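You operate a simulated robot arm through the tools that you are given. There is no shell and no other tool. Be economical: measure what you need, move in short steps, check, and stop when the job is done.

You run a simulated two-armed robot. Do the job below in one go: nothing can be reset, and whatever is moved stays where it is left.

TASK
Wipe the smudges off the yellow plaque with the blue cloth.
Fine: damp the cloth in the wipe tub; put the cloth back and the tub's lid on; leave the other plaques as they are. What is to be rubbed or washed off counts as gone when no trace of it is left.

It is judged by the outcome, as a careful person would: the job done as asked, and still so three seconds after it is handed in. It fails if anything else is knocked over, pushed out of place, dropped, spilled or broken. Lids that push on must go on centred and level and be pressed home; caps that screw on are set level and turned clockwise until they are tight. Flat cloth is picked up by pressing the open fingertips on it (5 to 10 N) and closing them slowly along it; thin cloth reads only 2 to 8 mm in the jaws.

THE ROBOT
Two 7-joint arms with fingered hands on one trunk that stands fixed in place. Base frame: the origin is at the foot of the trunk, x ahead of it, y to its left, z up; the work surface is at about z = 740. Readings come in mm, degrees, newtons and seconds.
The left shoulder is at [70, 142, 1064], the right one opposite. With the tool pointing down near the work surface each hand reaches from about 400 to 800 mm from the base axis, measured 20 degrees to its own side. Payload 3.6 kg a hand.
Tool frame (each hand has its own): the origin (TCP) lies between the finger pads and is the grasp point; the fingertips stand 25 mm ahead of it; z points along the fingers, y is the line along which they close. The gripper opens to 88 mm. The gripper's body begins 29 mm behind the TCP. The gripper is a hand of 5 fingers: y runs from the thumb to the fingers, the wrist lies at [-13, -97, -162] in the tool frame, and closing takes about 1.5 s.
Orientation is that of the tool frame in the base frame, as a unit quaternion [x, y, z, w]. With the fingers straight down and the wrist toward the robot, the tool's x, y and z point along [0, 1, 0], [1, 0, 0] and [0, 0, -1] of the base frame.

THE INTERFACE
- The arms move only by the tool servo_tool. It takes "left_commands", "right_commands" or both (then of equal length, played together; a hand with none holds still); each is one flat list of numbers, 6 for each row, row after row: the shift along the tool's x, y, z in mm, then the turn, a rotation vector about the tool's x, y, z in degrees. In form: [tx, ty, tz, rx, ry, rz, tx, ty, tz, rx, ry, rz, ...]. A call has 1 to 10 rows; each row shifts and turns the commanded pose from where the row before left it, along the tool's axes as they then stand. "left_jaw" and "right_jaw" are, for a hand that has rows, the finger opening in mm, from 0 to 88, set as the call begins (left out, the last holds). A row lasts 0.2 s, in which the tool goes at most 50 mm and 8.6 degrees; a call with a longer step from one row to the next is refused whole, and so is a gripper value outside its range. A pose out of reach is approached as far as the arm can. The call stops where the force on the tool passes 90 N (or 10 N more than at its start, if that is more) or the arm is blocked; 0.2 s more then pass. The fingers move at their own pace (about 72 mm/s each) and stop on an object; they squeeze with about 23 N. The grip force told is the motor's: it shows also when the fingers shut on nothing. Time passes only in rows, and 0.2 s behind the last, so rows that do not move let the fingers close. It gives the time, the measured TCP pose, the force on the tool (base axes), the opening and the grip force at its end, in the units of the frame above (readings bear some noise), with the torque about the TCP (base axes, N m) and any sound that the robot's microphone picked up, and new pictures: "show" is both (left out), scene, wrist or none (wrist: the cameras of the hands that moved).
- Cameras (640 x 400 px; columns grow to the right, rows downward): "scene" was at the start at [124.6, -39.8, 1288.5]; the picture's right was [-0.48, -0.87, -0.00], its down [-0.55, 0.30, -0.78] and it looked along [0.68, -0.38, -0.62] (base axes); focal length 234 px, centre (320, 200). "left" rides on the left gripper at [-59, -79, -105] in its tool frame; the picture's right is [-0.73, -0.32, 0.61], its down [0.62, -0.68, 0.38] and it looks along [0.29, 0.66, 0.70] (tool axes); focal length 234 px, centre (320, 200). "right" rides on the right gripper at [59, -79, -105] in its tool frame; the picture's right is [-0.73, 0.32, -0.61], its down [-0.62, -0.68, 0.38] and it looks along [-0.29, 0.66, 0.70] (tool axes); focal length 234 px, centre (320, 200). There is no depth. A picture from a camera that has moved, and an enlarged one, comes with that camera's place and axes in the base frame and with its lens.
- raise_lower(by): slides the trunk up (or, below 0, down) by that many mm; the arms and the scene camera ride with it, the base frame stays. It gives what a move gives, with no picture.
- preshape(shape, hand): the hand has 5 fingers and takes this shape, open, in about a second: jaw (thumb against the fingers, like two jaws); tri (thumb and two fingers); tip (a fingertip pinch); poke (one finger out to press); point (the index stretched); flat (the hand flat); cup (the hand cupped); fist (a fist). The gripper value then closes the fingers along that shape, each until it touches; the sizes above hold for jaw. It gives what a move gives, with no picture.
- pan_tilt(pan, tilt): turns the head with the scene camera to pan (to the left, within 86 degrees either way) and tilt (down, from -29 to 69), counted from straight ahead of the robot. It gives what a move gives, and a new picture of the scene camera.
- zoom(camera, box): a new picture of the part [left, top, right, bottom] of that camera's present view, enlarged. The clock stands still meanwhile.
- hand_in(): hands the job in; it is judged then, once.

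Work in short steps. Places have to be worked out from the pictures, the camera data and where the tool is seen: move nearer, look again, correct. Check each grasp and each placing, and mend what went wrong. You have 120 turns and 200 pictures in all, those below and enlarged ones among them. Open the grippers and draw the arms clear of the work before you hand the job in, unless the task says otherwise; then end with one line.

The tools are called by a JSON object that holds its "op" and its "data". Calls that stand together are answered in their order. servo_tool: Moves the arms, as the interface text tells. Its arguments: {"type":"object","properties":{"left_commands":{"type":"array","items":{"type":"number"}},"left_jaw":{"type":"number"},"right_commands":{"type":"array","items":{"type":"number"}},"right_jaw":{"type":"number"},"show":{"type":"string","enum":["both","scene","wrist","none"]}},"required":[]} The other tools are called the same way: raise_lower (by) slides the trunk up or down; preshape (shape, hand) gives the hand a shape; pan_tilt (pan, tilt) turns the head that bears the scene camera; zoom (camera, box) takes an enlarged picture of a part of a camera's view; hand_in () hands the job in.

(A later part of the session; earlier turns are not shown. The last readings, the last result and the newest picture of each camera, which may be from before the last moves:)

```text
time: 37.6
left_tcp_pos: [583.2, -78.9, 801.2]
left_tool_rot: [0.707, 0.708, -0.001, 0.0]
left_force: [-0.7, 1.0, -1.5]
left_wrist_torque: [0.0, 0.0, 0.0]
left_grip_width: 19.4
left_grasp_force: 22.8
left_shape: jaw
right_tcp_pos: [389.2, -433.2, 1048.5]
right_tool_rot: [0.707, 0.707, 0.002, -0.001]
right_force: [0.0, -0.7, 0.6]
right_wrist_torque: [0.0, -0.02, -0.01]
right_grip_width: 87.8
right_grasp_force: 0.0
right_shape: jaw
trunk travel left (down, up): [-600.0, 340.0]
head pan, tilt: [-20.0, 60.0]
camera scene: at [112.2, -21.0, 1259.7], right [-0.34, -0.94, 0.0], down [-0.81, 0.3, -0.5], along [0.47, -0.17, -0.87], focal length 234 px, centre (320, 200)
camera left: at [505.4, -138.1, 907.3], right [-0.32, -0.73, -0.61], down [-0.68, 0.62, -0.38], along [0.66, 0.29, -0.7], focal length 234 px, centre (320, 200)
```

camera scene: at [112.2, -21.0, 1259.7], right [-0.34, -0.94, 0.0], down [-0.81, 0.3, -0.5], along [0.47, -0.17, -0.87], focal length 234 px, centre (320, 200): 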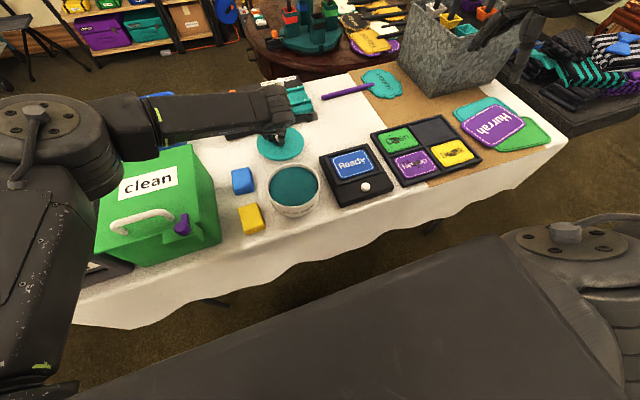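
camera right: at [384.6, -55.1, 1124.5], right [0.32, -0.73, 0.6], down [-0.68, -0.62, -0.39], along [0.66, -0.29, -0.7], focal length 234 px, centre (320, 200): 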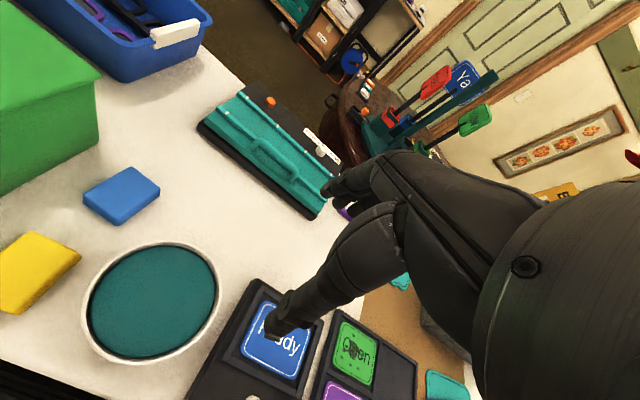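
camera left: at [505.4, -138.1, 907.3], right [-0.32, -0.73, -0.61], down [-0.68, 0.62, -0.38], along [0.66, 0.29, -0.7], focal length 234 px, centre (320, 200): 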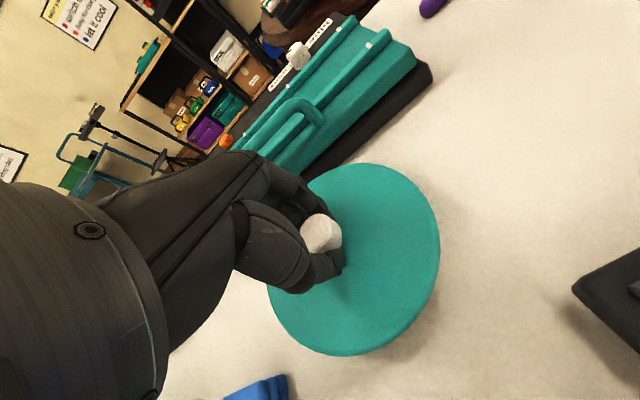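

{"op": "servo_tool", "data": {"left_commands": [0, 0, 5, 0, 0, 0, 0, 0, 5, 0, 0, 0, 0, 0, 4, 0, 0, 0, 0, 0, 4, 0, 0, 0, 0, 0, 3, 0, 0, 0, 0, 0, 3, 0, 0, 0], "show": "none"}}

```text
time: 39.0
left_tcp_pos: [584.1, -78.9, 776.8]
left_tool_rot: [0.706, 0.708, 0.001, 0.0]
left_force: [-0.1, 0.7, 2.9]
left_wrist_torque: [-0.09, -0.08, 0.04]
left_grip_width: 19.2
left_grasp_force: 22.8
left_shape: jaw
right_tcp_pos: [388.8, -434.6, 1049.9]
right_tool_rot: [0.708, 0.706, 0.002, -0.001]
right_force: [0.7, 0.4, 0.6]
right_wrist_torque: [0.01, -0.04, 0.0]
right_grip_width: 87.8
right_grasp_force: 0.0
right_shape: jaw
trunk travel left (down, up): [-600.0, 340.0]
head pan, tilt: [-20.0, 60.0]
```

Contact has started at z≈777. I lower 1 mm more, open partly and rise clear.

{"op": "servo_tool", "data": {"left_commands": [0, 0, 1, 0, 0, 0, 0, 0, 0, 0, 0, 0], "show": "none"}}

{"op": "servo_tool", "data": {"left_commands": [0, 0, 0, 0, 0, 0, 0, 0, 0, 0, 0, 0, 0, 0, 0, 0, 0, 0, 0, 0, 0, 0, 0, 0, 0, 0, -20, 0, 0, 0, 0, 0, -40, 0, 0, 0, 0, 0, -40, 0, 0, 0, 0, 0, -10, 0, 0, 0], "left_jaw": 60, "show": "both"}}

```text
time: 39.6
left_tcp_pos: [584.5, -78.9, 778.2]
left_tool_rot: [0.706, 0.708, 0.001, 0.001]
left_force: [0.9, 0.7, 5.5]
left_wrist_torque: [-0.2, -0.25, 0.05]
left_grip_width: 19.2
left_grasp_force: 23.6
left_shape: jaw
right_tcp_pos: [388.8, -434.6, 1049.8]
right_tool_rot: [0.708, 0.707, 0.002, -0.001]
right_force: [0.3, -0.5, 0.8]
right_wrist_torque: [0.01, 0.02, 0.02]
right_grip_width: 87.9
right_grasp_force: 0.0
right_shape: jaw
trunk travel left (down, up): [-600.0, 340.0]
head pan, tilt: [-20.0, 60.0]
```

```text
time: 41.4
left_tcp_pos: [583.9, -80.0, 887.1]
left_tool_rot: [0.706, 0.708, 0.0, -0.001]
left_force: [-0.1, -0.4, 0.0]
left_wrist_torque: [0.01, -0.01, -0.01]
left_grip_width: 59.7
left_grasp_force: 0.0
left_shape: jaw
right_tcp_pos: [388.5, -435.0, 1050.3]
right_tool_rot: [0.708, 0.707, 0.001, -0.001]
right_force: [-0.1, -0.7, 0.0]
right_wrist_torque: [0.01, 0.02, 0.0]
right_grip_width: 87.7
right_grasp_force: 0.0
right_shape: jaw
trunk travel left (down, up): [-600.0, 340.0]
head pan, tilt: [-20.0, 60.0]
camera scene: at [112.1, -21.0, 1259.7], right [-0.34, -0.94, 0.0], down [-0.81, 0.3, -0.5], along [0.47, -0.17, -0.87], focal length 234 px, centre (320, 200)
camera left: at [505.6, -138.4, 993.1], right [-0.32, -0.73, -0.61], down [-0.68, 0.62, -0.38], along [0.66, 0.29, -0.7], focal length 234 px, centre (320, 200)
```

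scene: 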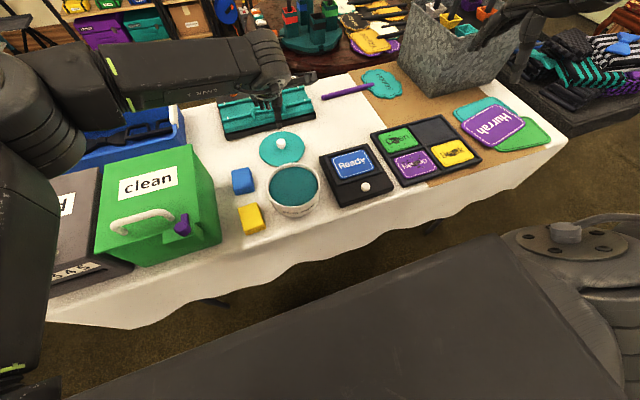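
left: 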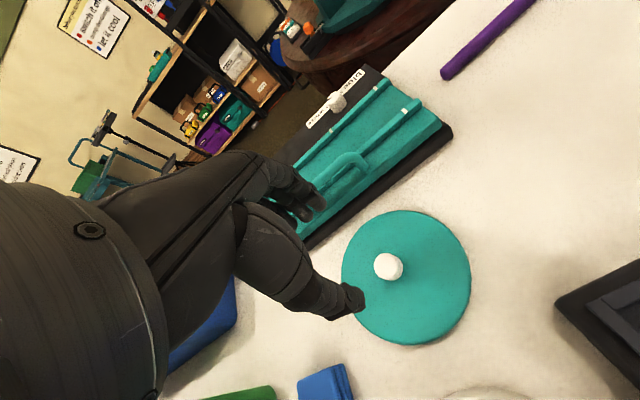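

The lid lies flat on the table. Before taking the cloth, I test that the left arm reaches the handover place at (595,-205).

{"op": "servo_tool", "data": {"left_commands": [-42, 4, 0, 0, 0, 0, -42, 4, 0, 0, 0, 0, -42, 4, 0, 0, 0, 0, 0, 0, 40, 0, 0, 0, 0, 0, 0, 0, 0, 0], "left_jaw": 88, "show": "wrist"}}

```text
time: 42.6
left_tcp_pos: [595.7, -194.7, 848.8]
left_tool_rot: [0.707, 0.707, 0.0, 0.0]
left_force: [-0.1, 0.1, 0.5]
left_wrist_torque: [-0.01, -0.02, -0.01]
left_grip_width: 87.8
left_grasp_force: 0.0
left_shape: jaw
left hand out of reach, approached as far as the arm can: row 3
right_tcp_pos: [387.9, -434.9, 1049.0]
right_tool_rot: [0.707, 0.707, 0.002, -0.001]
right_force: [-0.4, -1.0, 0.1]
right_wrist_torque: [-0.02, 0.0, -0.01]
right_grip_width: 87.7
right_grasp_force: 0.1
right_shape: jaw
trunk travel left (down, up): [-600.0, 340.0]
head pan, tilt: [-20.0, 60.0]
camera left: at [517.0, -254.0, 954.8], right [-0.32, -0.73, -0.61], down [-0.68, 0.62, -0.38], along [0.66, 0.29, -0.7], focal length 234 px, centre (320, 200)
```

left: 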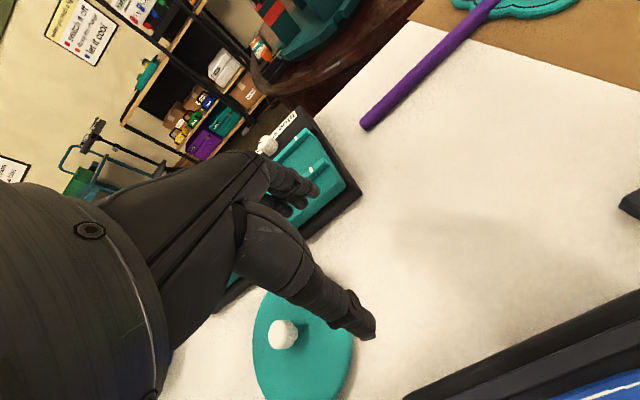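

Left reach ends at about y=-195, which is enough; I'll use (595,-188). Now the left hand goes above the blue cloth.

{"op": "servo_tool", "data": {"left_commands": [0, 0, -45, 0, 0, 0, 40.6, -14, 0, 0, 0, 0, 40.6, -14, 0, 0, 0, 0, 40.6, -14, 0, 0, 0, 0, 40.6, -14, 0, 0, 0, 0, 40.6, -14, 0, 0, 0, 0, 40.6, -14, 0, 0, 0, 0, 0, 0, 40, 0, 0, 0, 0, 0, 0, 0, 0, 0], "left_jaw": 88, "show": "both"}}

{"op": "zoom", "data": {"camera": "left", "box": [240, 160, 480, 360]}}

```text
time: 44.6
left_tcp_pos: [508.9, 47.7, 851.7]
left_tool_rot: [0.707, 0.708, 0.001, 0.0]
left_force: [0.1, -0.4, 0.1]
left_wrist_torque: [0.02, 0.03, 0.03]
left_grip_width: 87.9
left_grasp_force: 0.0
left_shape: jaw
right_tcp_pos: [388.6, -434.3, 1049.0]
right_tool_rot: [0.708, 0.706, 0.002, -0.001]
right_force: [-0.8, -0.2, 0.7]
right_wrist_torque: [0.0, 0.01, 0.03]
right_grip_width: 87.8
right_grasp_force: 0.1
right_shape: jaw
trunk travel left (down, up): [-600.0, 340.0]
head pan, tilt: [-20.0, 60.0]
camera scene: at [111.4, -20.7, 1259.8], right [-0.34, -0.94, 0.0], down [-0.81, 0.3, -0.5], along [0.47, -0.17, -0.87], focal length 234 px, centre (320, 200)
camera left: at [431.6, -11.9, 958.1], right [-0.32, -0.73, -0.61], down [-0.68, 0.62, -0.38], along [0.66, 0.29, -0.7], focal length 234 px, centre (320, 200)
```

scene: 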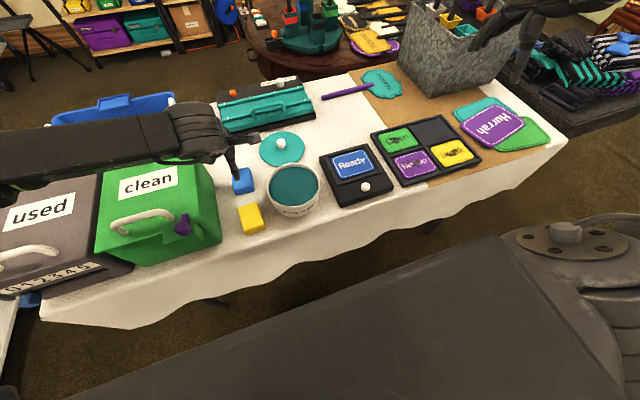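
left: 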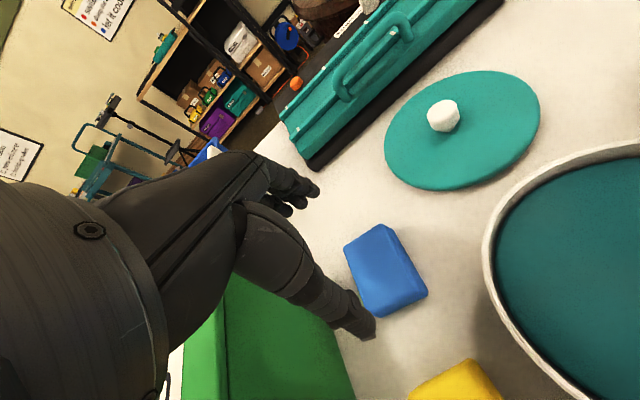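

```text
2.00 times, centred on (360, 260) of left
camera zoom: at [431.6, -11.9, 958.1], right [-0.32, -0.73, -0.61], down [-0.68, 0.62, -0.38], along [0.66, 0.29, -0.7], focal length 468 px, centre (240, 80)
```

zoom: 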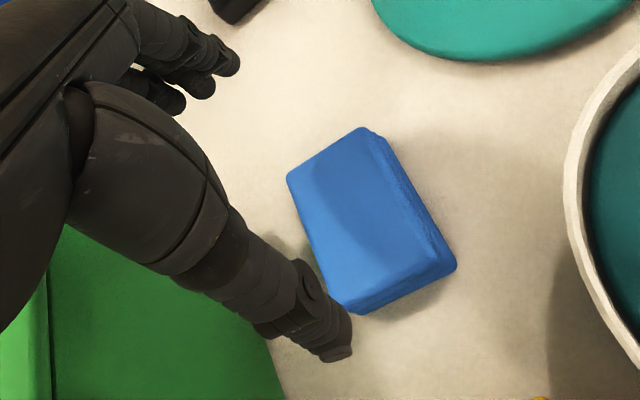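

The cloth centre is (513,50), top at z≈758, and the green bin's side is at y≈128, so there is room. I come down with the open jaw straddling the cloth along x to TCP z≈773.

{"op": "servo_tool", "data": {"left_commands": [2, 4, 25, 0, 0, 0, 0, 0, 25, 0, 0, 0, 0, 0, 17, 0, 0, 0, 0, 0, 6, 0, 0, 0, 0, 0, 5, 0, 0, 0, 0, 0, 0, 0, 0, 0], "left_jaw": 88, "show": "both"}}

{"op": "zoom", "data": {"camera": "left", "box": [240, 160, 480, 360]}}

```text
time: 46.0
left_tcp_pos: [514.8, 50.3, 774.0]
left_tool_rot: [0.706, 0.708, 0.0, 0.0]
left_force: [-0.1, 0.0, -0.1]
left_wrist_torque: [0.0, 0.02, -0.01]
left_grip_width: 88.0
left_grasp_force: 0.0
left_shape: jaw
right_tcp_pos: [389.5, -434.7, 1048.8]
right_tool_rot: [0.708, 0.706, 0.002, -0.001]
right_force: [-0.1, -0.2, -0.8]
right_wrist_torque: [-0.05, 0.0, 0.0]
right_grip_width: 87.9
right_grasp_force: 0.1
right_shape: jaw
trunk travel left (down, up): [-600.0, 340.0]
head pan, tilt: [-20.0, 60.0]
camera scene: at [112.1, -21.0, 1259.7], right [-0.34, -0.94, 0.0], down [-0.81, 0.3, -0.5], along [0.47, -0.17, -0.87], focal length 234 px, centre (320, 200)
camera left: at [436.2, -10.1, 880.6], right [-0.32, -0.73, -0.61], down [-0.68, 0.62, -0.38], along [0.66, 0.29, -0.7], focal length 234 px, centre (320, 200)
```

scene: 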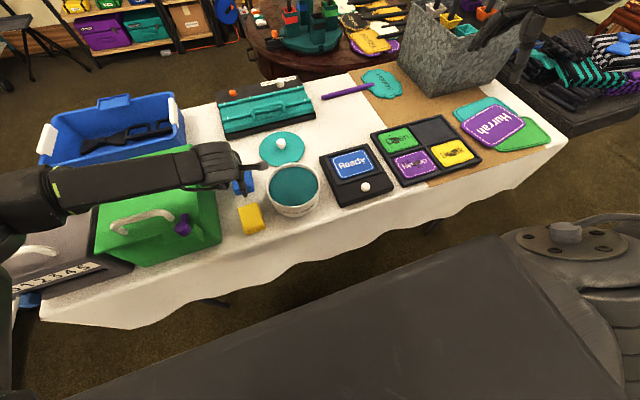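
left: 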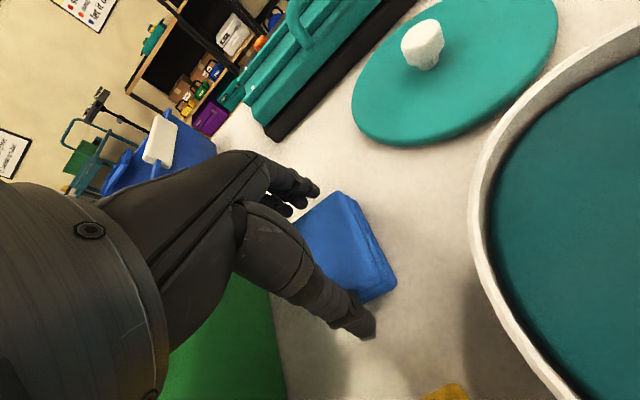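

```text
2.00 times, centred on (360, 260) of left
camera zoom: at [436.2, -10.1, 880.6], right [-0.32, -0.73, -0.61], down [-0.68, 0.62, -0.38], along [0.66, 0.29, -0.7], focal length 468 px, centre (240, 80)
```

zoom: 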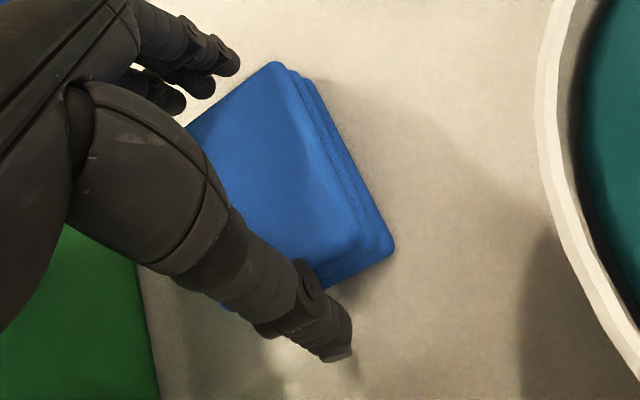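

The cloth lies between thumb and fingers with no contact yet. I close on it.

{"op": "servo_tool", "data": {"left_commands": [0, 0, 0, 0, 0, 0, 0, 0, 0, 0, 0, 0, 0, 0, 0, 0, 0, 0, 0, 0, 0, 0, 0, 0, 0, 0, 0, 0, 0, 0, 0, 0, 0, 0, 0, 0, 0, 0, 0, 0, 0, 0], "left_jaw": 0, "show": "wrist"}}

```text
time: 47.6
left_tcp_pos: [514.0, 49.2, 774.4]
left_tool_rot: [0.706, 0.708, -0.001, -0.001]
left_force: [-0.5, -1.6, -0.1]
left_wrist_torque: [0.0, 0.0, 0.01]
left_grip_width: 63.0
left_grasp_force: 23.5
left_shape: jaw
right_tcp_pos: [388.2, -434.7, 1049.4]
right_tool_rot: [0.708, 0.707, 0.001, -0.002]
right_force: [1.1, -0.4, -0.1]
right_wrist_torque: [0.0, 0.01, -0.01]
right_grip_width: 87.6
right_grasp_force: 0.1
right_shape: jaw
trunk travel left (down, up): [-600.0, 340.0]
head pan, tilt: [-20.0, 60.0]
camera left: at [436.3, -10.0, 880.8], right [-0.32, -0.73, -0.61], down [-0.68, 0.62, -0.38], along [0.66, 0.29, -0.7], focal length 234 px, centre (320, 200)
```

left: 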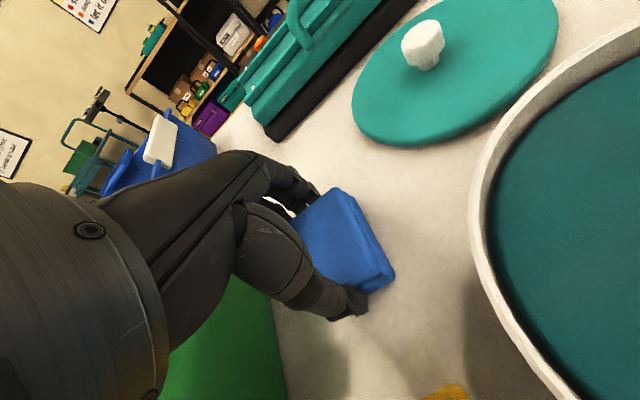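

The pad is held at 63 mm. I lift it and carry it above the tub at (426,-69).

{"op": "servo_tool", "data": {"left_commands": [0, 0, -10, 0, 0, 0, 0, 0, -40, 0, 0, 0, 0, 0, -45, 0, 0, 0, -30, -22, -15, 0, 0, 0, -30, -22, 0, 0, 0, 0, -30, -22, 0, 0, 0, 0, -29, -22, 0, 0, 0, 0, 0, 0, 0, 0, 0, 0], "left_jaw": 0, "show": "both"}}

{"op": "zoom", "data": {"camera": "left", "box": [200, 160, 520, 400]}}

```text
time: 49.4
left_tcp_pos: [427.4, -69.8, 885.1]
left_tool_rot: [0.707, 0.707, -0.001, 0.001]
left_force: [0.4, 0.1, -0.4]
left_wrist_torque: [-0.03, -0.01, -0.03]
left_grip_width: 63.1
left_grasp_force: 23.1
left_shape: jaw
right_tcp_pos: [390.4, -433.4, 1050.0]
right_tool_rot: [0.708, 0.707, 0.0, -0.001]
right_force: [0.0, 0.1, -0.6]
right_wrist_torque: [0.01, -0.02, -0.01]
right_grip_width: 87.9
right_grasp_force: 0.1
right_shape: jaw
trunk travel left (down, up): [-600.0, 340.0]
head pan, tilt: [-20.0, 60.0]
camera scene: at [112.5, -19.9, 1259.7], right [-0.34, -0.94, 0.0], down [-0.81, 0.3, -0.5], along [0.47, -0.17, -0.87], focal length 234 px, centre (320, 200)
camera left: at [349.6, -127.5, 991.5], right [-0.32, -0.73, -0.61], down [-0.68, 0.62, -0.38], along [0.66, 0.29, -0.7], focal length 234 px, centre (320, 200)
```

scene: 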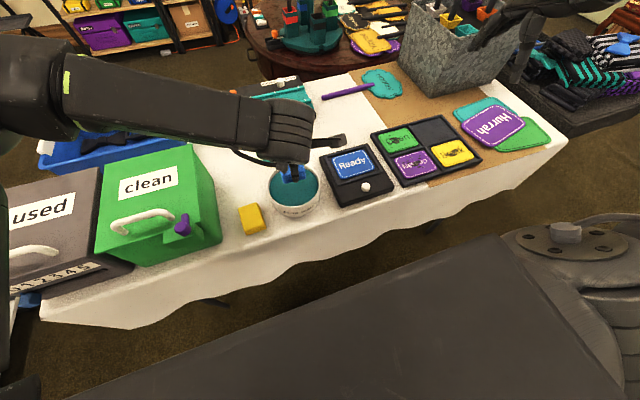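
left: 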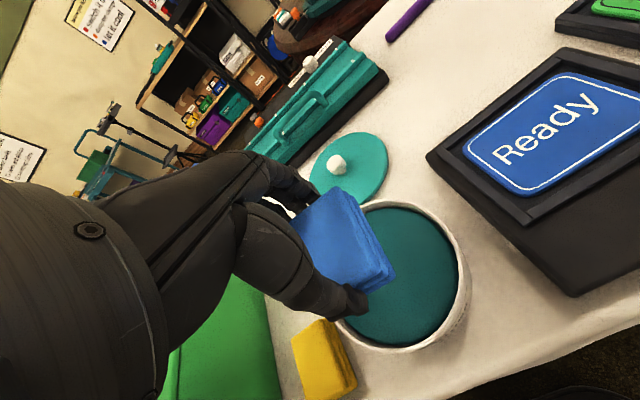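

```text
1.67 times, centred on (360, 280) of left
camera zoom: at [349.6, -127.5, 991.5], right [-0.32, -0.73, -0.61], down [-0.68, 0.62, -0.38], along [0.66, 0.29, -0.7], focal length 390 px, centre (253, 67)
```

zoom: 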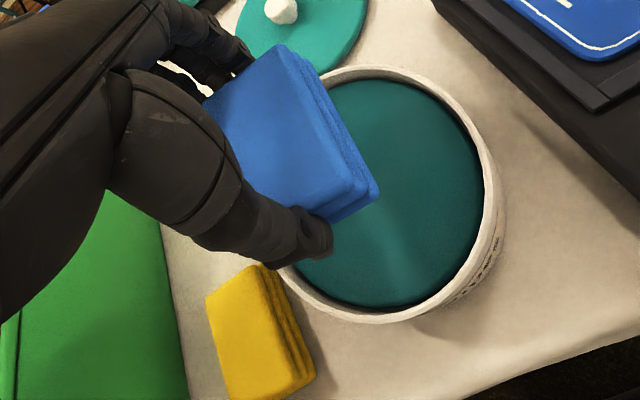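

The tub centre is about (425,-71), so the pad fits inside. I lower it in gentle steps into the tub, watching the force.

{"op": "servo_tool", "data": {"left_commands": [-1, -2, 20, 0, 0, 0, 0, 0, 20, 0, 0, 0, 0, 0, 15, 0, 0, 0, 0, 0, 5, 0, 0, 0, 0, 0, 5, 0, 0, 0, 0, 0, 5, 0, 0, 0, 0, 0, 0, 0, 0, 0], "left_jaw": 0, "show": "wrist"}}

{"op": "zoom", "data": {"camera": "left", "box": [200, 160, 520, 400]}}

```text
time: 51.0
left_tcp_pos: [424.7, -69.9, 816.4]
left_tool_rot: [0.707, 0.707, 0.001, 0.002]
left_force: [4.0, -0.2, 33.8]
left_wrist_torque: [0.07, -0.15, -0.03]
left_grip_width: 62.1
left_grasp_force: 22.7
left_shape: jaw
right_tcp_pos: [385.9, -433.3, 1051.3]
right_tool_rot: [0.708, 0.707, 0.003, 0.001]
right_force: [0.4, 0.4, 0.1]
right_wrist_torque: [0.0, 0.02, 0.01]
right_grip_width: 87.7
right_grasp_force: 0.0
right_shape: jaw
trunk travel left (down, up): [-600.0, 340.0]
head pan, tilt: [-20.0, 60.0]
camera left: at [345.4, -129.7, 922.9], right [-0.32, -0.73, -0.61], down [-0.68, 0.62, -0.39], along [0.66, 0.29, -0.69], focal length 234 px, centre (320, 200)
```

left: 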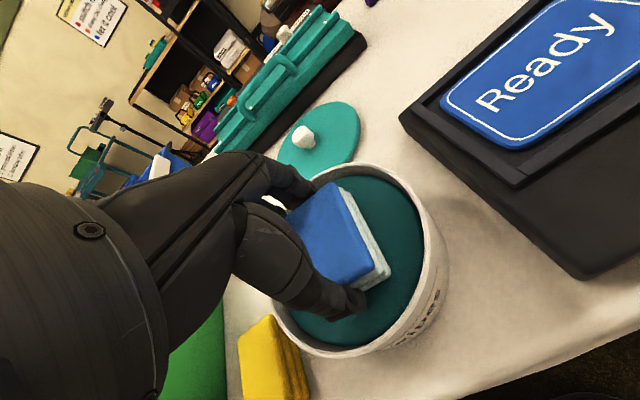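

```text
1.67 times, centred on (360, 280) of left
camera zoom: at [345.4, -129.7, 922.9], right [-0.32, -0.73, -0.61], down [-0.68, 0.62, -0.39], along [0.66, 0.29, -0.69], focal length 390 px, centre (253, 67)
```

zoom: 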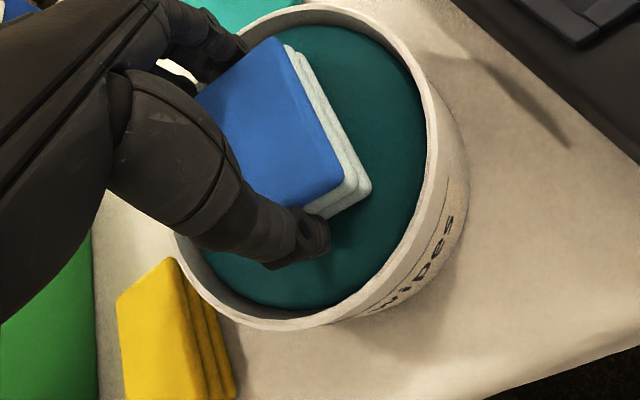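

The pad's lower folds went pale, so it has taken up the liquid. I lift it straight out and check it.

{"op": "servo_tool", "data": {"left_commands": [0, 0, -5, 0, 0, 0, 0, 0, -20, 0, 0, 0, 0, 0, -40, 0, 0, 0, 0, 0, -25, 0, 0, 0, 0, 0, 0, 0, 0, 0], "left_jaw": 0, "show": "both"}}

{"op": "zoom", "data": {"camera": "left", "box": [200, 160, 520, 400]}}

```text
time: 52.2
left_tcp_pos: [423.6, -71.3, 905.0]
left_tool_rot: [0.706, 0.708, 0.0, 0.001]
left_force: [-1.0, -0.2, -0.1]
left_wrist_torque: [0.0, 0.0, -0.01]
left_grip_width: 62.3
left_grasp_force: 23.0
left_shape: jaw
right_tcp_pos: [389.8, -434.3, 1048.2]
right_tool_rot: [0.708, 0.707, 0.001, -0.002]
right_force: [0.0, 0.3, 0.0]
right_wrist_torque: [0.0, -0.04, 0.01]
right_grip_width: 88.0
right_grasp_force: 0.1
right_shape: jaw
trunk travel left (down, up): [-600.0, 340.0]
head pan, tilt: [-20.0, 60.0]
camera scene: at [112.2, -21.0, 1259.7], right [-0.34, -0.94, 0.0], down [-0.81, 0.3, -0.5], along [0.47, -0.17, -0.87], focal length 234 px, centre (320, 200)
camera left: at [346.1, -130.2, 1011.3], right [-0.32, -0.73, -0.61], down [-0.68, 0.62, -0.38], along [0.66, 0.29, -0.7], focal length 234 px, centre (320, 200)
```

scene: 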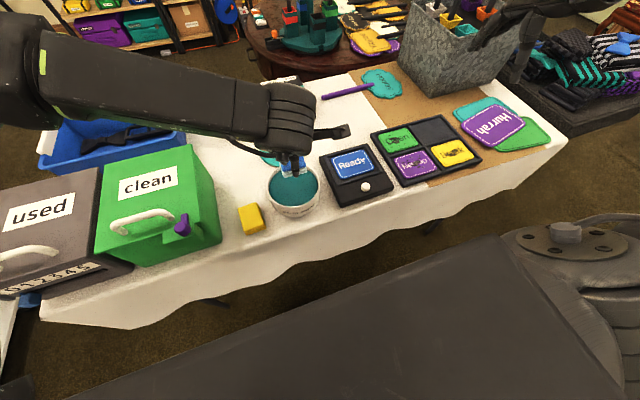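
left: 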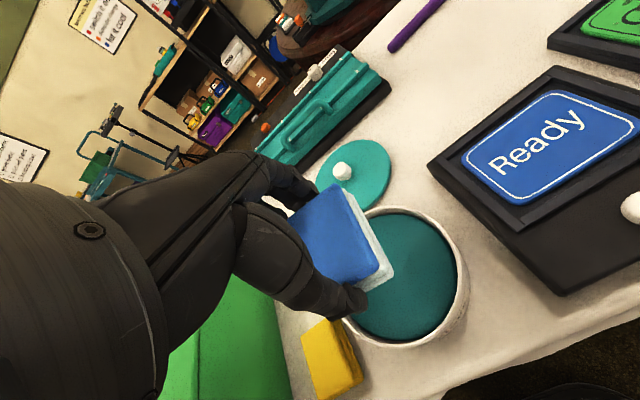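

```text
1.67 times, centred on (360, 280) of left
camera zoom: at [346.1, -130.2, 1011.3], right [-0.32, -0.73, -0.61], down [-0.68, 0.62, -0.38], along [0.66, 0.29, -0.7], focal length 390 px, centre (253, 67)
```

zoom: 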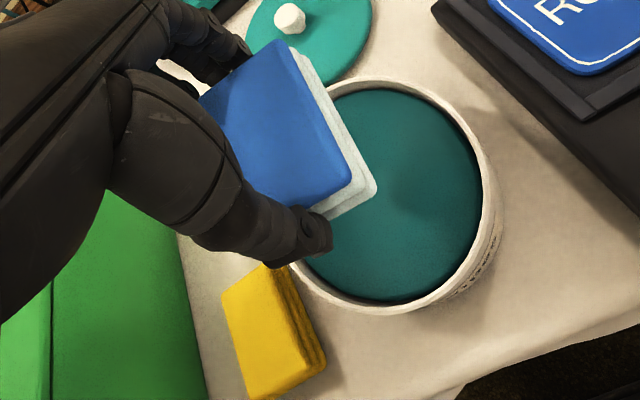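

The pad is damp and held well. I carry it to the handover place (595,-187).

{"op": "servo_tool", "data": {"left_commands": [-23, 34, 0, 0, 0, 0, -23, 34, 0, 0, 0, 0, -23, 34, 0, 0, 0, 0, -23, 34, 0, 0, 0, 0, -23, 35, 0, 0, 0, 0, 0, 0, 40, 0, 0, 0, 0, 0, 35, 0, 0, 0, 0, 0, 20, 0, 0, 0, 0, 0, 10, 0, 0, 0, 0, 0, 0, 0, 0, 0], "left_jaw": 0, "show": "both"}}

```text
time: 54.4
left_tcp_pos: [596.2, -185.4, 799.6]
left_tool_rot: [0.705, 0.709, 0.0, 0.0]
left_force: [-1.5, -0.2, -0.4]
left_wrist_torque: [0.0, 0.01, 0.03]
left_grip_width: 62.5
left_grasp_force: 22.7
left_shape: jaw
right_tcp_pos: [387.9, -434.8, 1049.5]
right_tool_rot: [0.708, 0.706, 0.001, -0.001]
right_force: [0.5, 0.4, -0.6]
right_wrist_torque: [-0.01, 0.04, 0.02]
right_grip_width: 88.0
right_grasp_force: 0.1
right_shape: jaw
trunk travel left (down, up): [-600.0, 340.0]
head pan, tilt: [-20.0, 60.0]
camera scene: at [112.0, -21.2, 1259.7], right [-0.34, -0.94, 0.0], down [-0.81, 0.3, -0.5], along [0.47, -0.17, -0.87], focal length 234 px, centre (320, 200)
camera left: at [517.6, -244.6, 905.9], right [-0.32, -0.73, -0.61], down [-0.68, 0.62, -0.38], along [0.66, 0.29, -0.7], focal length 234 px, centre (320, 200)
```

scene: 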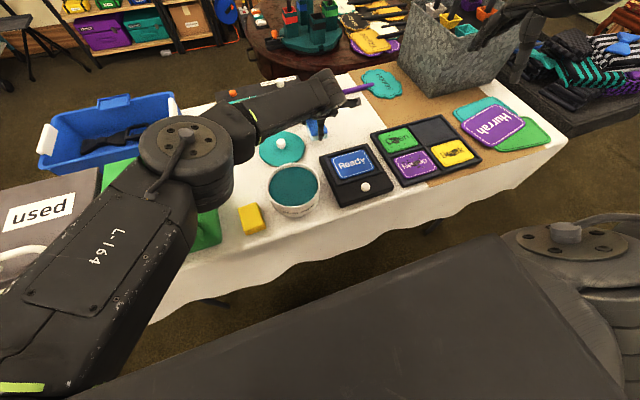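
left: 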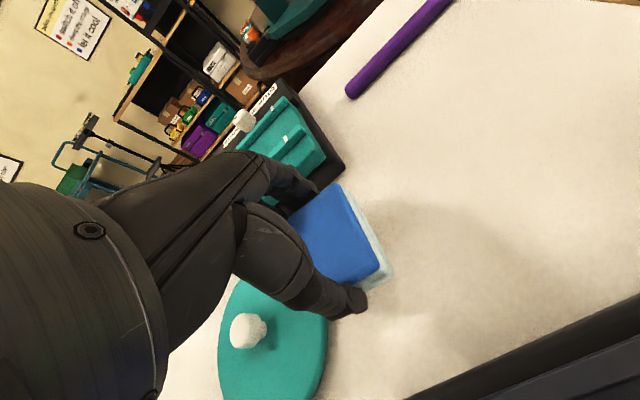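

{"op": "servo_tool", "data": {"left_commands": [0, 0, 8, 0, 0, 0, 0, 0, 6, 0, 0, 0, 0, 0, 5, 0, 0, 0, 0, 0, 3, 0, 0, 0, 0, 0, 3, 0, 0, 0, 0, 0, 0, 0, 0, 0], "left_jaw": 0, "show": "none"}}

```text
time: 55.8
left_tcp_pos: [596.6, -181.3, 774.8]
left_tool_rot: [0.707, 0.708, 0.0, 0.0]
left_force: [0.1, 1.0, -0.4]
left_wrist_torque: [0.01, 0.01, 0.01]
left_grip_width: 62.5
left_grasp_force: 23.0
left_shape: jaw
left hand out of reach, approached as far as the arm can: row 5
right_tcp_pos: [389.3, -434.7, 1048.8]
right_tool_rot: [0.707, 0.707, 0.001, -0.001]
right_force: [0.1, -0.4, 0.0]
right_wrist_torque: [0.02, 0.01, 0.03]
right_grip_width: 87.9
right_grasp_force: 0.0
right_shape: jaw
trunk travel left (down, up): [-600.0, 340.0]
head pan, tilt: [-20.0, 60.0]
```

{"op": "servo_tool", "data": {"left_commands": [2, 0, 2, 0, 0, 0, 1, 0, 2, 0, 0, 0, 0, 0, 0, 0, 0, 0], "left_jaw": 0, "show": "wrist"}}

```text
time: 56.6
left_tcp_pos: [597.0, -178.9, 770.0]
left_tool_rot: [0.707, 0.708, 0.001, 0.0]
left_force: [-0.6, -1.6, 2.5]
left_wrist_torque: [-0.07, 0.01, -0.02]
left_grip_width: 62.4
left_grasp_force: 22.9
left_shape: jaw
right_tcp_pos: [387.8, -434.9, 1048.7]
right_tool_rot: [0.708, 0.706, 0.002, 0.0]
right_force: [0.2, -0.5, 0.0]
right_wrist_torque: [0.0, -0.01, -0.03]
right_grip_width: 87.9
right_grasp_force: 0.0
right_shape: jaw
trunk travel left (down, up): [-600.0, 340.0]
head pan, tilt: [-20.0, 60.0]
camera left: at [518.3, -238.6, 877.4], right [-0.32, -0.73, -0.61], down [-0.68, 0.62, -0.38], along [0.66, 0.29, -0.7], focal length 234 px, centre (320, 200)
```

left: 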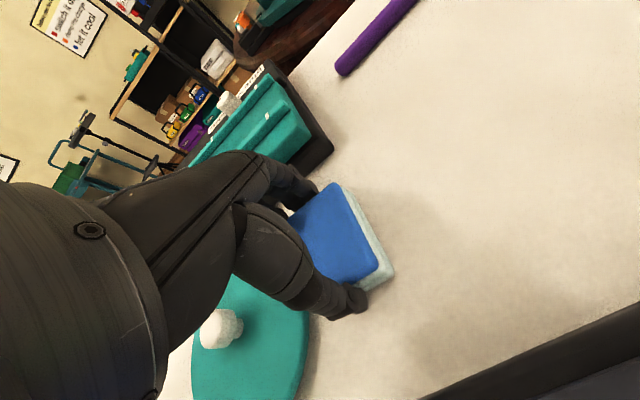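

It touches the table at z=770. I release it and withdraw the left arm up and out to the left.

{"op": "servo_tool", "data": {"left_commands": [0, 0, 0, 0, 0, 0, 0, 0, 0, 0, 0, 0, 0, 0, 0, 0, 0, 0, 0, 0, -20, 0, 0, 0, 0, 0, -40, 0, 0, 0, 0, 0, -45, 0, 0, 0, 20, 0, -40, 0, 0, 0, 40, -10, -20, 0, 0, 0, 45, -10, 0, 0, 0, 0, 45, -10, 0, 0, 0, 0], "left_jaw": 88, "show": "none"}}

{"op": "servo_tool", "data": {"left_commands": [45, -18, -10, 0, 0, 0, 45, -18, -10, 0, 0, 0, 45, -18, -10, 0, 0, 0, 45, -18, -10, 0, 0, 0, 45, -18, -10, 0, 0, 0, 45, -18, 0, 0, 0, 0], "show": "scene"}}

```text
time: 58.8
left_tcp_pos: [565.8, -26.8, 936.8]
left_tool_rot: [0.706, 0.708, 0.0, 0.001]
left_force: [-0.1, 0.8, -0.3]
left_wrist_torque: [-0.02, -0.02, 0.0]
left_grip_width: 87.7
left_grasp_force: 0.0
left_shape: jaw
right_tcp_pos: [389.4, -433.1, 1049.7]
right_tool_rot: [0.708, 0.706, 0.001, 0.0]
right_force: [0.0, 0.2, 0.4]
right_wrist_torque: [-0.05, 0.0, 0.0]
right_grip_width: 88.1
right_grasp_force: 0.2
right_shape: jaw
trunk travel left (down, up): [-600.0, 340.0]
head pan, tilt: [-20.0, 60.0]
```

```text
time: 60.2
left_tcp_pos: [456.1, 242.7, 983.7]
left_tool_rot: [0.707, 0.708, 0.0, 0.001]
left_force: [-0.2, -0.4, -0.4]
left_wrist_torque: [0.02, 0.0, 0.02]
left_grip_width: 87.9
left_grasp_force: 0.1
left_shape: jaw
right_tcp_pos: [387.6, -432.5, 1050.8]
right_tool_rot: [0.708, 0.706, 0.001, 0.0]
right_force: [0.2, -0.3, 0.0]
right_wrist_torque: [0.0, 0.03, -0.01]
right_grip_width: 88.0
right_grasp_force: 0.0
right_shape: jaw
trunk travel left (down, up): [-600.0, 340.0]
head pan, tilt: [-20.0, 60.0]
camera scene: at [110.8, -19.1, 1259.9], right [-0.34, -0.94, 0.0], down [-0.81, 0.3, -0.5], along [0.47, -0.17, -0.87], focal length 234 px, centre (320, 200)
```

scene: 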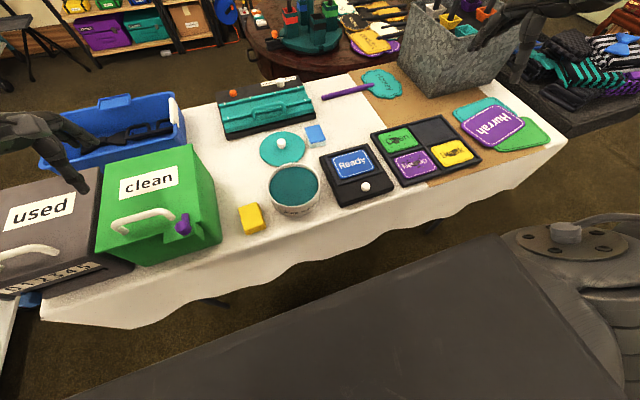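

The cloth sits clear at the handover spot. I bring the right hand over it.

{"op": "servo_tool", "data": {"right_commands": [35, 20, 0, 0, 0, 0, 35, 22, 0, 0, 0, 0, 35, 26, 0, 0, 0, 0, 35, 28, 10, 0, 0, 0, 35, 28, 20, 0, 0, 0, 30, 28, 25, 0, 0, 0, 30, 28, 25, 0, 0, 0, 20, 28, 30, 0, 0, 0, 0, 0, 40, 0, 0, 0, 0, 0, 0, 0, 0, 0], "show": "both"}}

```text
time: 62.4
left_tcp_pos: [458.2, 241.1, 985.7]
left_tool_rot: [0.706, 0.708, -0.001, -0.001]
left_force: [0.1, -0.4, -0.1]
left_wrist_torque: [-0.04, -0.03, -0.01]
left_grip_width: 87.7
left_grasp_force: 0.1
left_shape: jaw
right_tcp_pos: [598.2, -180.1, 900.0]
right_tool_rot: [0.708, 0.707, 0.002, -0.001]
right_force: [0.0, 0.5, 0.3]
right_wrist_torque: [0.01, -0.03, 0.03]
right_grip_width: 87.6
right_grasp_force: 0.1
right_shape: jaw
trunk travel left (down, up): [-600.0, 340.0]
head pan, tilt: [-20.0, 60.0]
camera scene: at [111.9, -20.5, 1259.7], right [-0.34, -0.94, 0.0], down [-0.81, 0.3, -0.5], along [0.47, -0.17, -0.87], focal length 234 px, centre (320, 200)
camera right: at [518.2, -120.0, 1004.1], right [0.32, -0.73, 0.6], down [-0.68, -0.62, -0.39], along [0.66, -0.29, -0.7], focal length 234 px, centre (320, 200)
```

scene: 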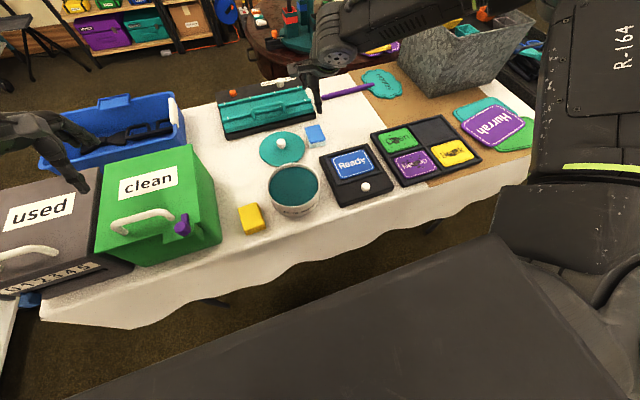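
right: 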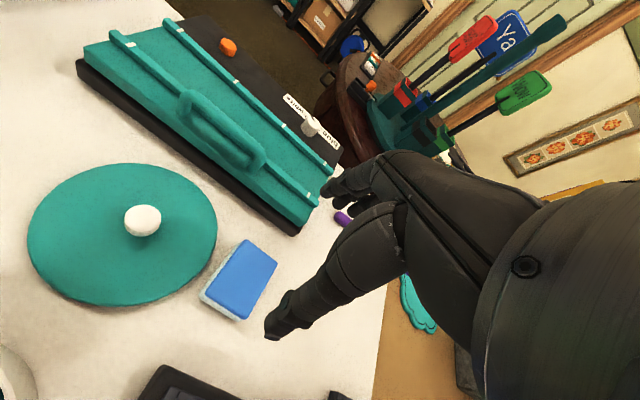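

The pad is at (596,-180), matching the hand. I go down to z≈776 with the jaw open.

{"op": "servo_tool", "data": {"right_commands": [0, -1, 40, 0, 0, 0, 0, 0, 40, 0, 0, 0, 0, 0, 25, 0, 0, 0, 0, 0, 12, 0, 0, 0, 0, 0, 7, 0, 0, 0, 0, 0, 0, 0, 0, 0], "right_jaw": 88, "show": "both"}}

{"op": "zoom", "data": {"camera": "right", "box": [160, 160, 400, 360]}}

```text
time: 63.8
left_tcp_pos: [458.4, 241.4, 984.3]
left_tool_rot: [0.706, 0.708, 0.0, 0.0]
left_force: [0.0, -0.2, 0.3]
left_wrist_torque: [0.01, 0.01, 0.02]
left_grip_width: 87.8
left_grasp_force: 0.1
left_shape: jaw
right_tcp_pos: [579.3, -197.3, 795.1]
right_tool_rot: [0.708, 0.706, 0.001, -0.001]
right_force: [0.8, -0.3, -0.5]
right_wrist_torque: [0.03, -0.02, 0.0]
right_grip_width: 87.7
right_grasp_force: 0.1
right_shape: jaw
right hand out of reach, approached as far as the arm can: row 2, 3, 4, 5
trunk travel left (down, up): [-600.0, 340.0]
head pan, tilt: [-20.0, 60.0]
camera scene: at [112.2, -20.8, 1259.7], right [-0.34, -0.94, 0.0], down [-0.81, 0.3, -0.5], along [0.47, -0.17, -0.87], focal length 234 px, centre (320, 200)
camera right: at [499.6, -137.6, 899.6], right [0.32, -0.73, 0.6], down [-0.68, -0.62, -0.39], along [0.66, -0.29, -0.7], focal length 234 px, centre (320, 200)
```

scene: 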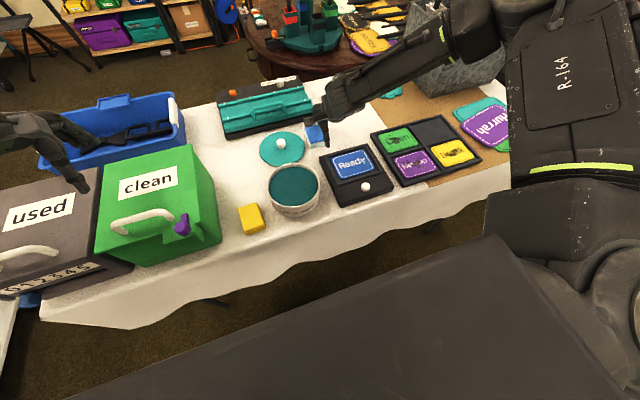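
right: 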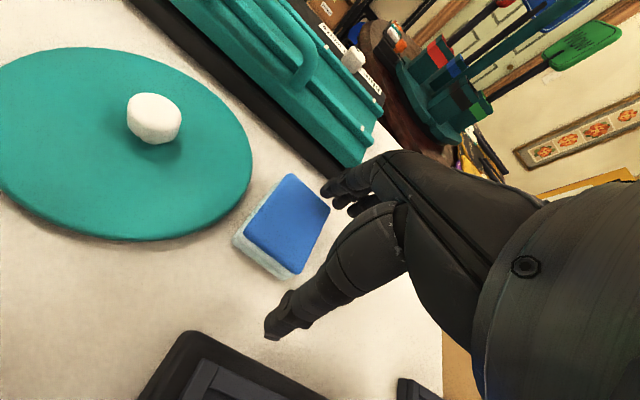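

```text
2.00 times, centred on (280, 260) of right
camera zoom: at [499.6, -137.6, 899.6], right [0.32, -0.73, 0.6], down [-0.68, -0.62, -0.39], along [0.66, -0.29, -0.7], focal length 468 px, centre (400, 80)
```

zoom: 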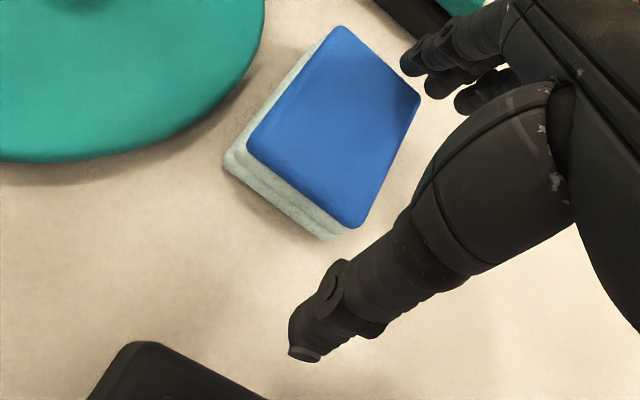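

Lower down the arm falls short in this orientation. With the hand turned 90° (wrist to the right) it reached further left earlier, and that grips the pad's 47 mm side, which suits wiping. I rise and turn.

{"op": "servo_tool", "data": {"right_commands": [-5, 5, -40, 0, 0, 0, -5, 5, -35, 0, 0, -4, 0, 0, 0, 0, 0, -8.6, 0, 0, 0, 0, 0, -8.6, 0, 0, 0, 0, 0, -8.6, 0, 0, 0, 0, 0, -8.6, 0, 0, 0, 0, 0, -8.6, 0, 0, 0, 0, 0, -8.6, 0, 0, 0, 0, 0, -8.6, 0, 0, 0, 0, 0, -8.6], "show": "none"}}

{"op": "servo_tool", "data": {"right_commands": [0, 0, 0, 0, 0, -8.6, 0, 0, 0, 0, 0, -8.6, 0, 0, 0, 0, 0, 0], "show": "wrist"}}

```text
time: 66.0
left_tcp_pos: [457.9, 241.4, 983.2]
left_tool_rot: [0.707, 0.707, 0.0, -0.001]
left_force: [-0.5, -0.6, -0.1]
left_wrist_torque: [0.02, 0.0, 0.01]
left_grip_width: 87.7
left_grasp_force: 0.1
left_shape: jaw
right_tcp_pos: [590.5, -207.8, 871.0]
right_tool_rot: [0.15, 0.989, 0.001, 0.001]
right_force: [0.1, 0.1, 0.0]
right_wrist_torque: [-0.02, 0.01, -0.03]
right_grip_width: 87.6
right_grasp_force: 0.0
right_shape: jaw
trunk travel left (down, up): [-600.0, 340.0]
head pan, tilt: [-20.0, 60.0]
```

```text
time: 66.8
left_tcp_pos: [458.2, 241.3, 985.2]
left_tool_rot: [0.706, 0.708, 0.0, 0.0]
left_force: [1.0, 0.7, 0.5]
left_wrist_torque: [-0.02, 0.01, -0.04]
left_grip_width: 87.8
left_grasp_force: 0.0
left_shape: jaw
right_tcp_pos: [571.8, -206.6, 881.2]
right_tool_rot: [0.001, 1.0, 0.001, 0.001]
right_force: [-0.4, 0.5, 0.2]
right_wrist_torque: [0.06, 0.0, -0.02]
right_grip_width: 87.9
right_grasp_force: 0.1
right_shape: jaw
right hand out of reach, approached as far as the arm can: row 1, 2
trunk travel left (down, up): [-600.0, 340.0]
head pan, tilt: [-20.0, 60.0]
camera right: at [512.5, -285.0, 985.8], right [0.72, 0.32, 0.61], down [0.62, -0.68, -0.38], along [0.29, 0.66, -0.69], focal length 234 px, centre (320, 200)
```

right: 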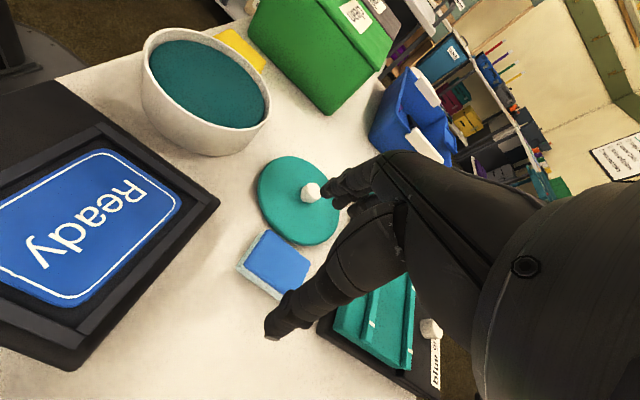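

Turned 90° it falls short in x instead, while at z≈900 the straight hand did reach. Lowering the trunk about 120 mm should give that same geometry at table height. I turn the right hand back and raise both hands first.

{"op": "servo_tool", "data": {"right_commands": [0, 0, -20, 0, 0, 8.6, 0, 0, -20, 0, 0, 8.6, 0, 0, -20, 0, 0, 8.6, 0, 0, -20, 0, 0, 8.6, 0, 0, -20, 0, 0, 8.6, 0, 0, -20, 0, 0, 8.6, 0, 0, -10, 0, 0, 8.6, 0, 0, -10, 0, 0, 8.6, 0, 0, 0, 0, 0, 8.6, 0, 0, 0, 0, 0, 8.6], "left_commands": [0, 0, -15, 0, 0, 0, 0, 0, -15, 0, 0, 0, 0, 0, -15, 0, 0, 0, 0, 0, -15, 0, 0, 0, 0, 0, -15, 0, 0, 0, 0, 0, -15, 0, 0, 0, 0, 0, -15, 0, 0, 0, 0, 0, -15, 0, 0, 0, 0, 0, -15, 0, 0, 0, 0, 0, -15, 0, 0, 0], "show": "none"}}

{"op": "servo_tool", "data": {"right_commands": [0, 0, 0, 0, 0, 4, 0, 0, 0, 0, 0, 0], "show": "scene"}}

```text
time: 69.0
left_tcp_pos: [457.8, 240.9, 1135.8]
left_tool_rot: [0.707, 0.708, 0.0, -0.001]
left_force: [-0.9, 0.1, -0.4]
left_wrist_torque: [0.02, 0.03, 0.03]
left_grip_width: 87.8
left_grasp_force: 0.1
left_shape: jaw
right_tcp_pos: [571.3, -206.4, 1021.3]
right_tool_rot: [0.683, 0.73, 0.002, -0.002]
right_force: [-0.2, 1.4, 0.1]
right_wrist_torque: [0.01, -0.01, 0.02]
right_grip_width: 87.8
right_grasp_force: 0.1
right_shape: jaw
trunk travel left (down, up): [-600.0, 340.0]
head pan, tilt: [-20.0, 60.0]
```

```text
time: 69.6
left_tcp_pos: [456.8, 240.9, 1135.5]
left_tool_rot: [0.707, 0.707, -0.001, 0.0]
left_force: [-0.6, -0.3, 0.2]
left_wrist_torque: [-0.01, -0.02, -0.01]
left_grip_width: 87.8
left_grasp_force: 0.1
left_shape: jaw
right_tcp_pos: [572.9, -207.2, 1022.7]
right_tool_rot: [0.708, 0.706, 0.002, -0.001]
right_force: [-0.3, -0.2, -1.3]
right_wrist_torque: [0.0, -0.01, 0.02]
right_grip_width: 87.8
right_grasp_force: 0.0
right_shape: jaw
trunk travel left (down, up): [-600.0, 340.0]
head pan, tilt: [-20.0, 60.0]
camera scene: at [112.1, -20.9, 1259.7], right [-0.34, -0.94, 0.0], down [-0.81, 0.3, -0.5], along [0.47, -0.17, -0.87], focal length 234 px, centre (320, 200)
```

scene: 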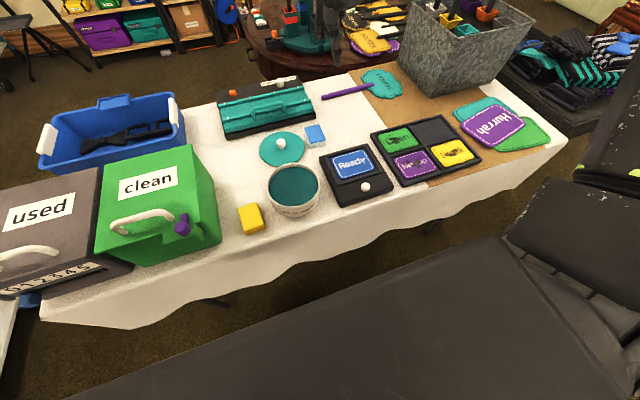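

{"op": "raise_lower", "data": {"by": -140}}

{"op": "servo_tool", "data": {"right_commands": [13, 12, 5, 0, 0, 0, 13, 12, 5, 0, 0, 0, 0, 0, 20, 0, 0, 0, 0, 0, 20, 0, 0, 0, 0, 0, 0, 0, 0, 0], "show": "wrist"}}

```text
time: 71.3
left_tcp_pos: [459.2, 240.6, 995.8]
left_tool_rot: [0.707, 0.708, 0.0, -0.001]
left_force: [1.5, -0.1, 0.5]
left_wrist_torque: [0.0, 0.01, 0.03]
left_grip_width: 87.8
left_grasp_force: 0.1
left_shape: jaw
right_tcp_pos: [572.1, -207.6, 881.7]
right_tool_rot: [0.708, 0.707, 0.002, -0.001]
right_force: [0.9, 0.0, -0.3]
right_wrist_torque: [-0.02, 0.0, 0.0]
right_grip_width: 87.6
right_grasp_force: 0.1
right_shape: jaw
trunk travel left (down, up): [-460.0, 480.0]
head pan, tilt: [-20.0, 60.0]
```

```text
time: 72.5
left_tcp_pos: [457.5, 239.7, 995.6]
left_tool_rot: [0.707, 0.707, -0.001, 0.0]
left_force: [0.4, 0.1, 0.1]
left_wrist_torque: [0.03, 0.02, 0.02]
left_grip_width: 87.7
left_grasp_force: 0.1
left_shape: jaw
right_tcp_pos: [596.3, -181.4, 831.6]
right_tool_rot: [0.708, 0.707, 0.002, -0.001]
right_force: [0.6, 0.5, -0.1]
right_wrist_torque: [-0.02, 0.01, -0.01]
right_grip_width: 87.9
right_grasp_force: 0.0
right_shape: jaw
trunk travel left (down, up): [-460.0, 480.0]
head pan, tilt: [-20.0, 60.0]
camera right: at [516.7, -121.6, 935.5], right [0.32, -0.73, 0.61], down [-0.68, -0.62, -0.39], along [0.66, -0.29, -0.7], focal length 234 px, centre (320, 200)
```

right: 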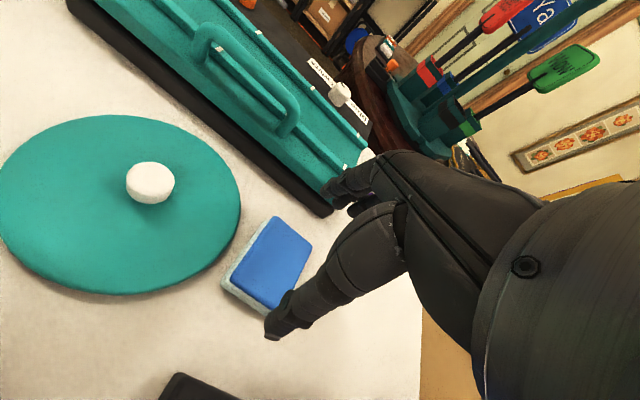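

The reach works now and the pad is centred under the hand. I go down to z≈775.

{"op": "servo_tool", "data": {"right_commands": [0, 0, 25, 0, 0, 0, 0, 0, 18, 0, 0, 0, 0, 0, 8, 0, 0, 0, 0, 0, 5, 0, 0, 0, 0, 0, 0, 0, 0, 0], "right_jaw": 88, "show": "wrist"}}

```text
time: 73.7
left_tcp_pos: [457.6, 240.7, 995.1]
left_tool_rot: [0.706, 0.708, 0.0, 0.001]
left_force: [1.2, 0.0, 0.2]
left_wrist_torque: [0.0, -0.03, -0.02]
left_grip_width: 88.0
left_grasp_force: 0.0
left_shape: jaw
right_tcp_pos: [596.7, -179.5, 775.8]
right_tool_rot: [0.708, 0.707, 0.002, -0.002]
right_force: [0.2, -0.4, 0.4]
right_wrist_torque: [0.01, -0.01, -0.02]
right_grip_width: 87.8
right_grasp_force: 0.0
right_shape: jaw
trunk travel left (down, up): [-460.0, 480.0]
head pan, tilt: [-20.0, 60.0]
camera right: at [516.7, -121.5, 879.8], right [0.32, -0.73, 0.6], down [-0.68, -0.62, -0.39], along [0.66, -0.29, -0.7], focal length 234 px, centre (320, 200)
```

right: 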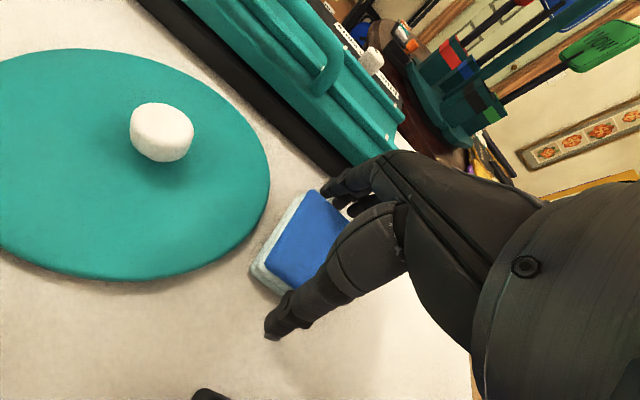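

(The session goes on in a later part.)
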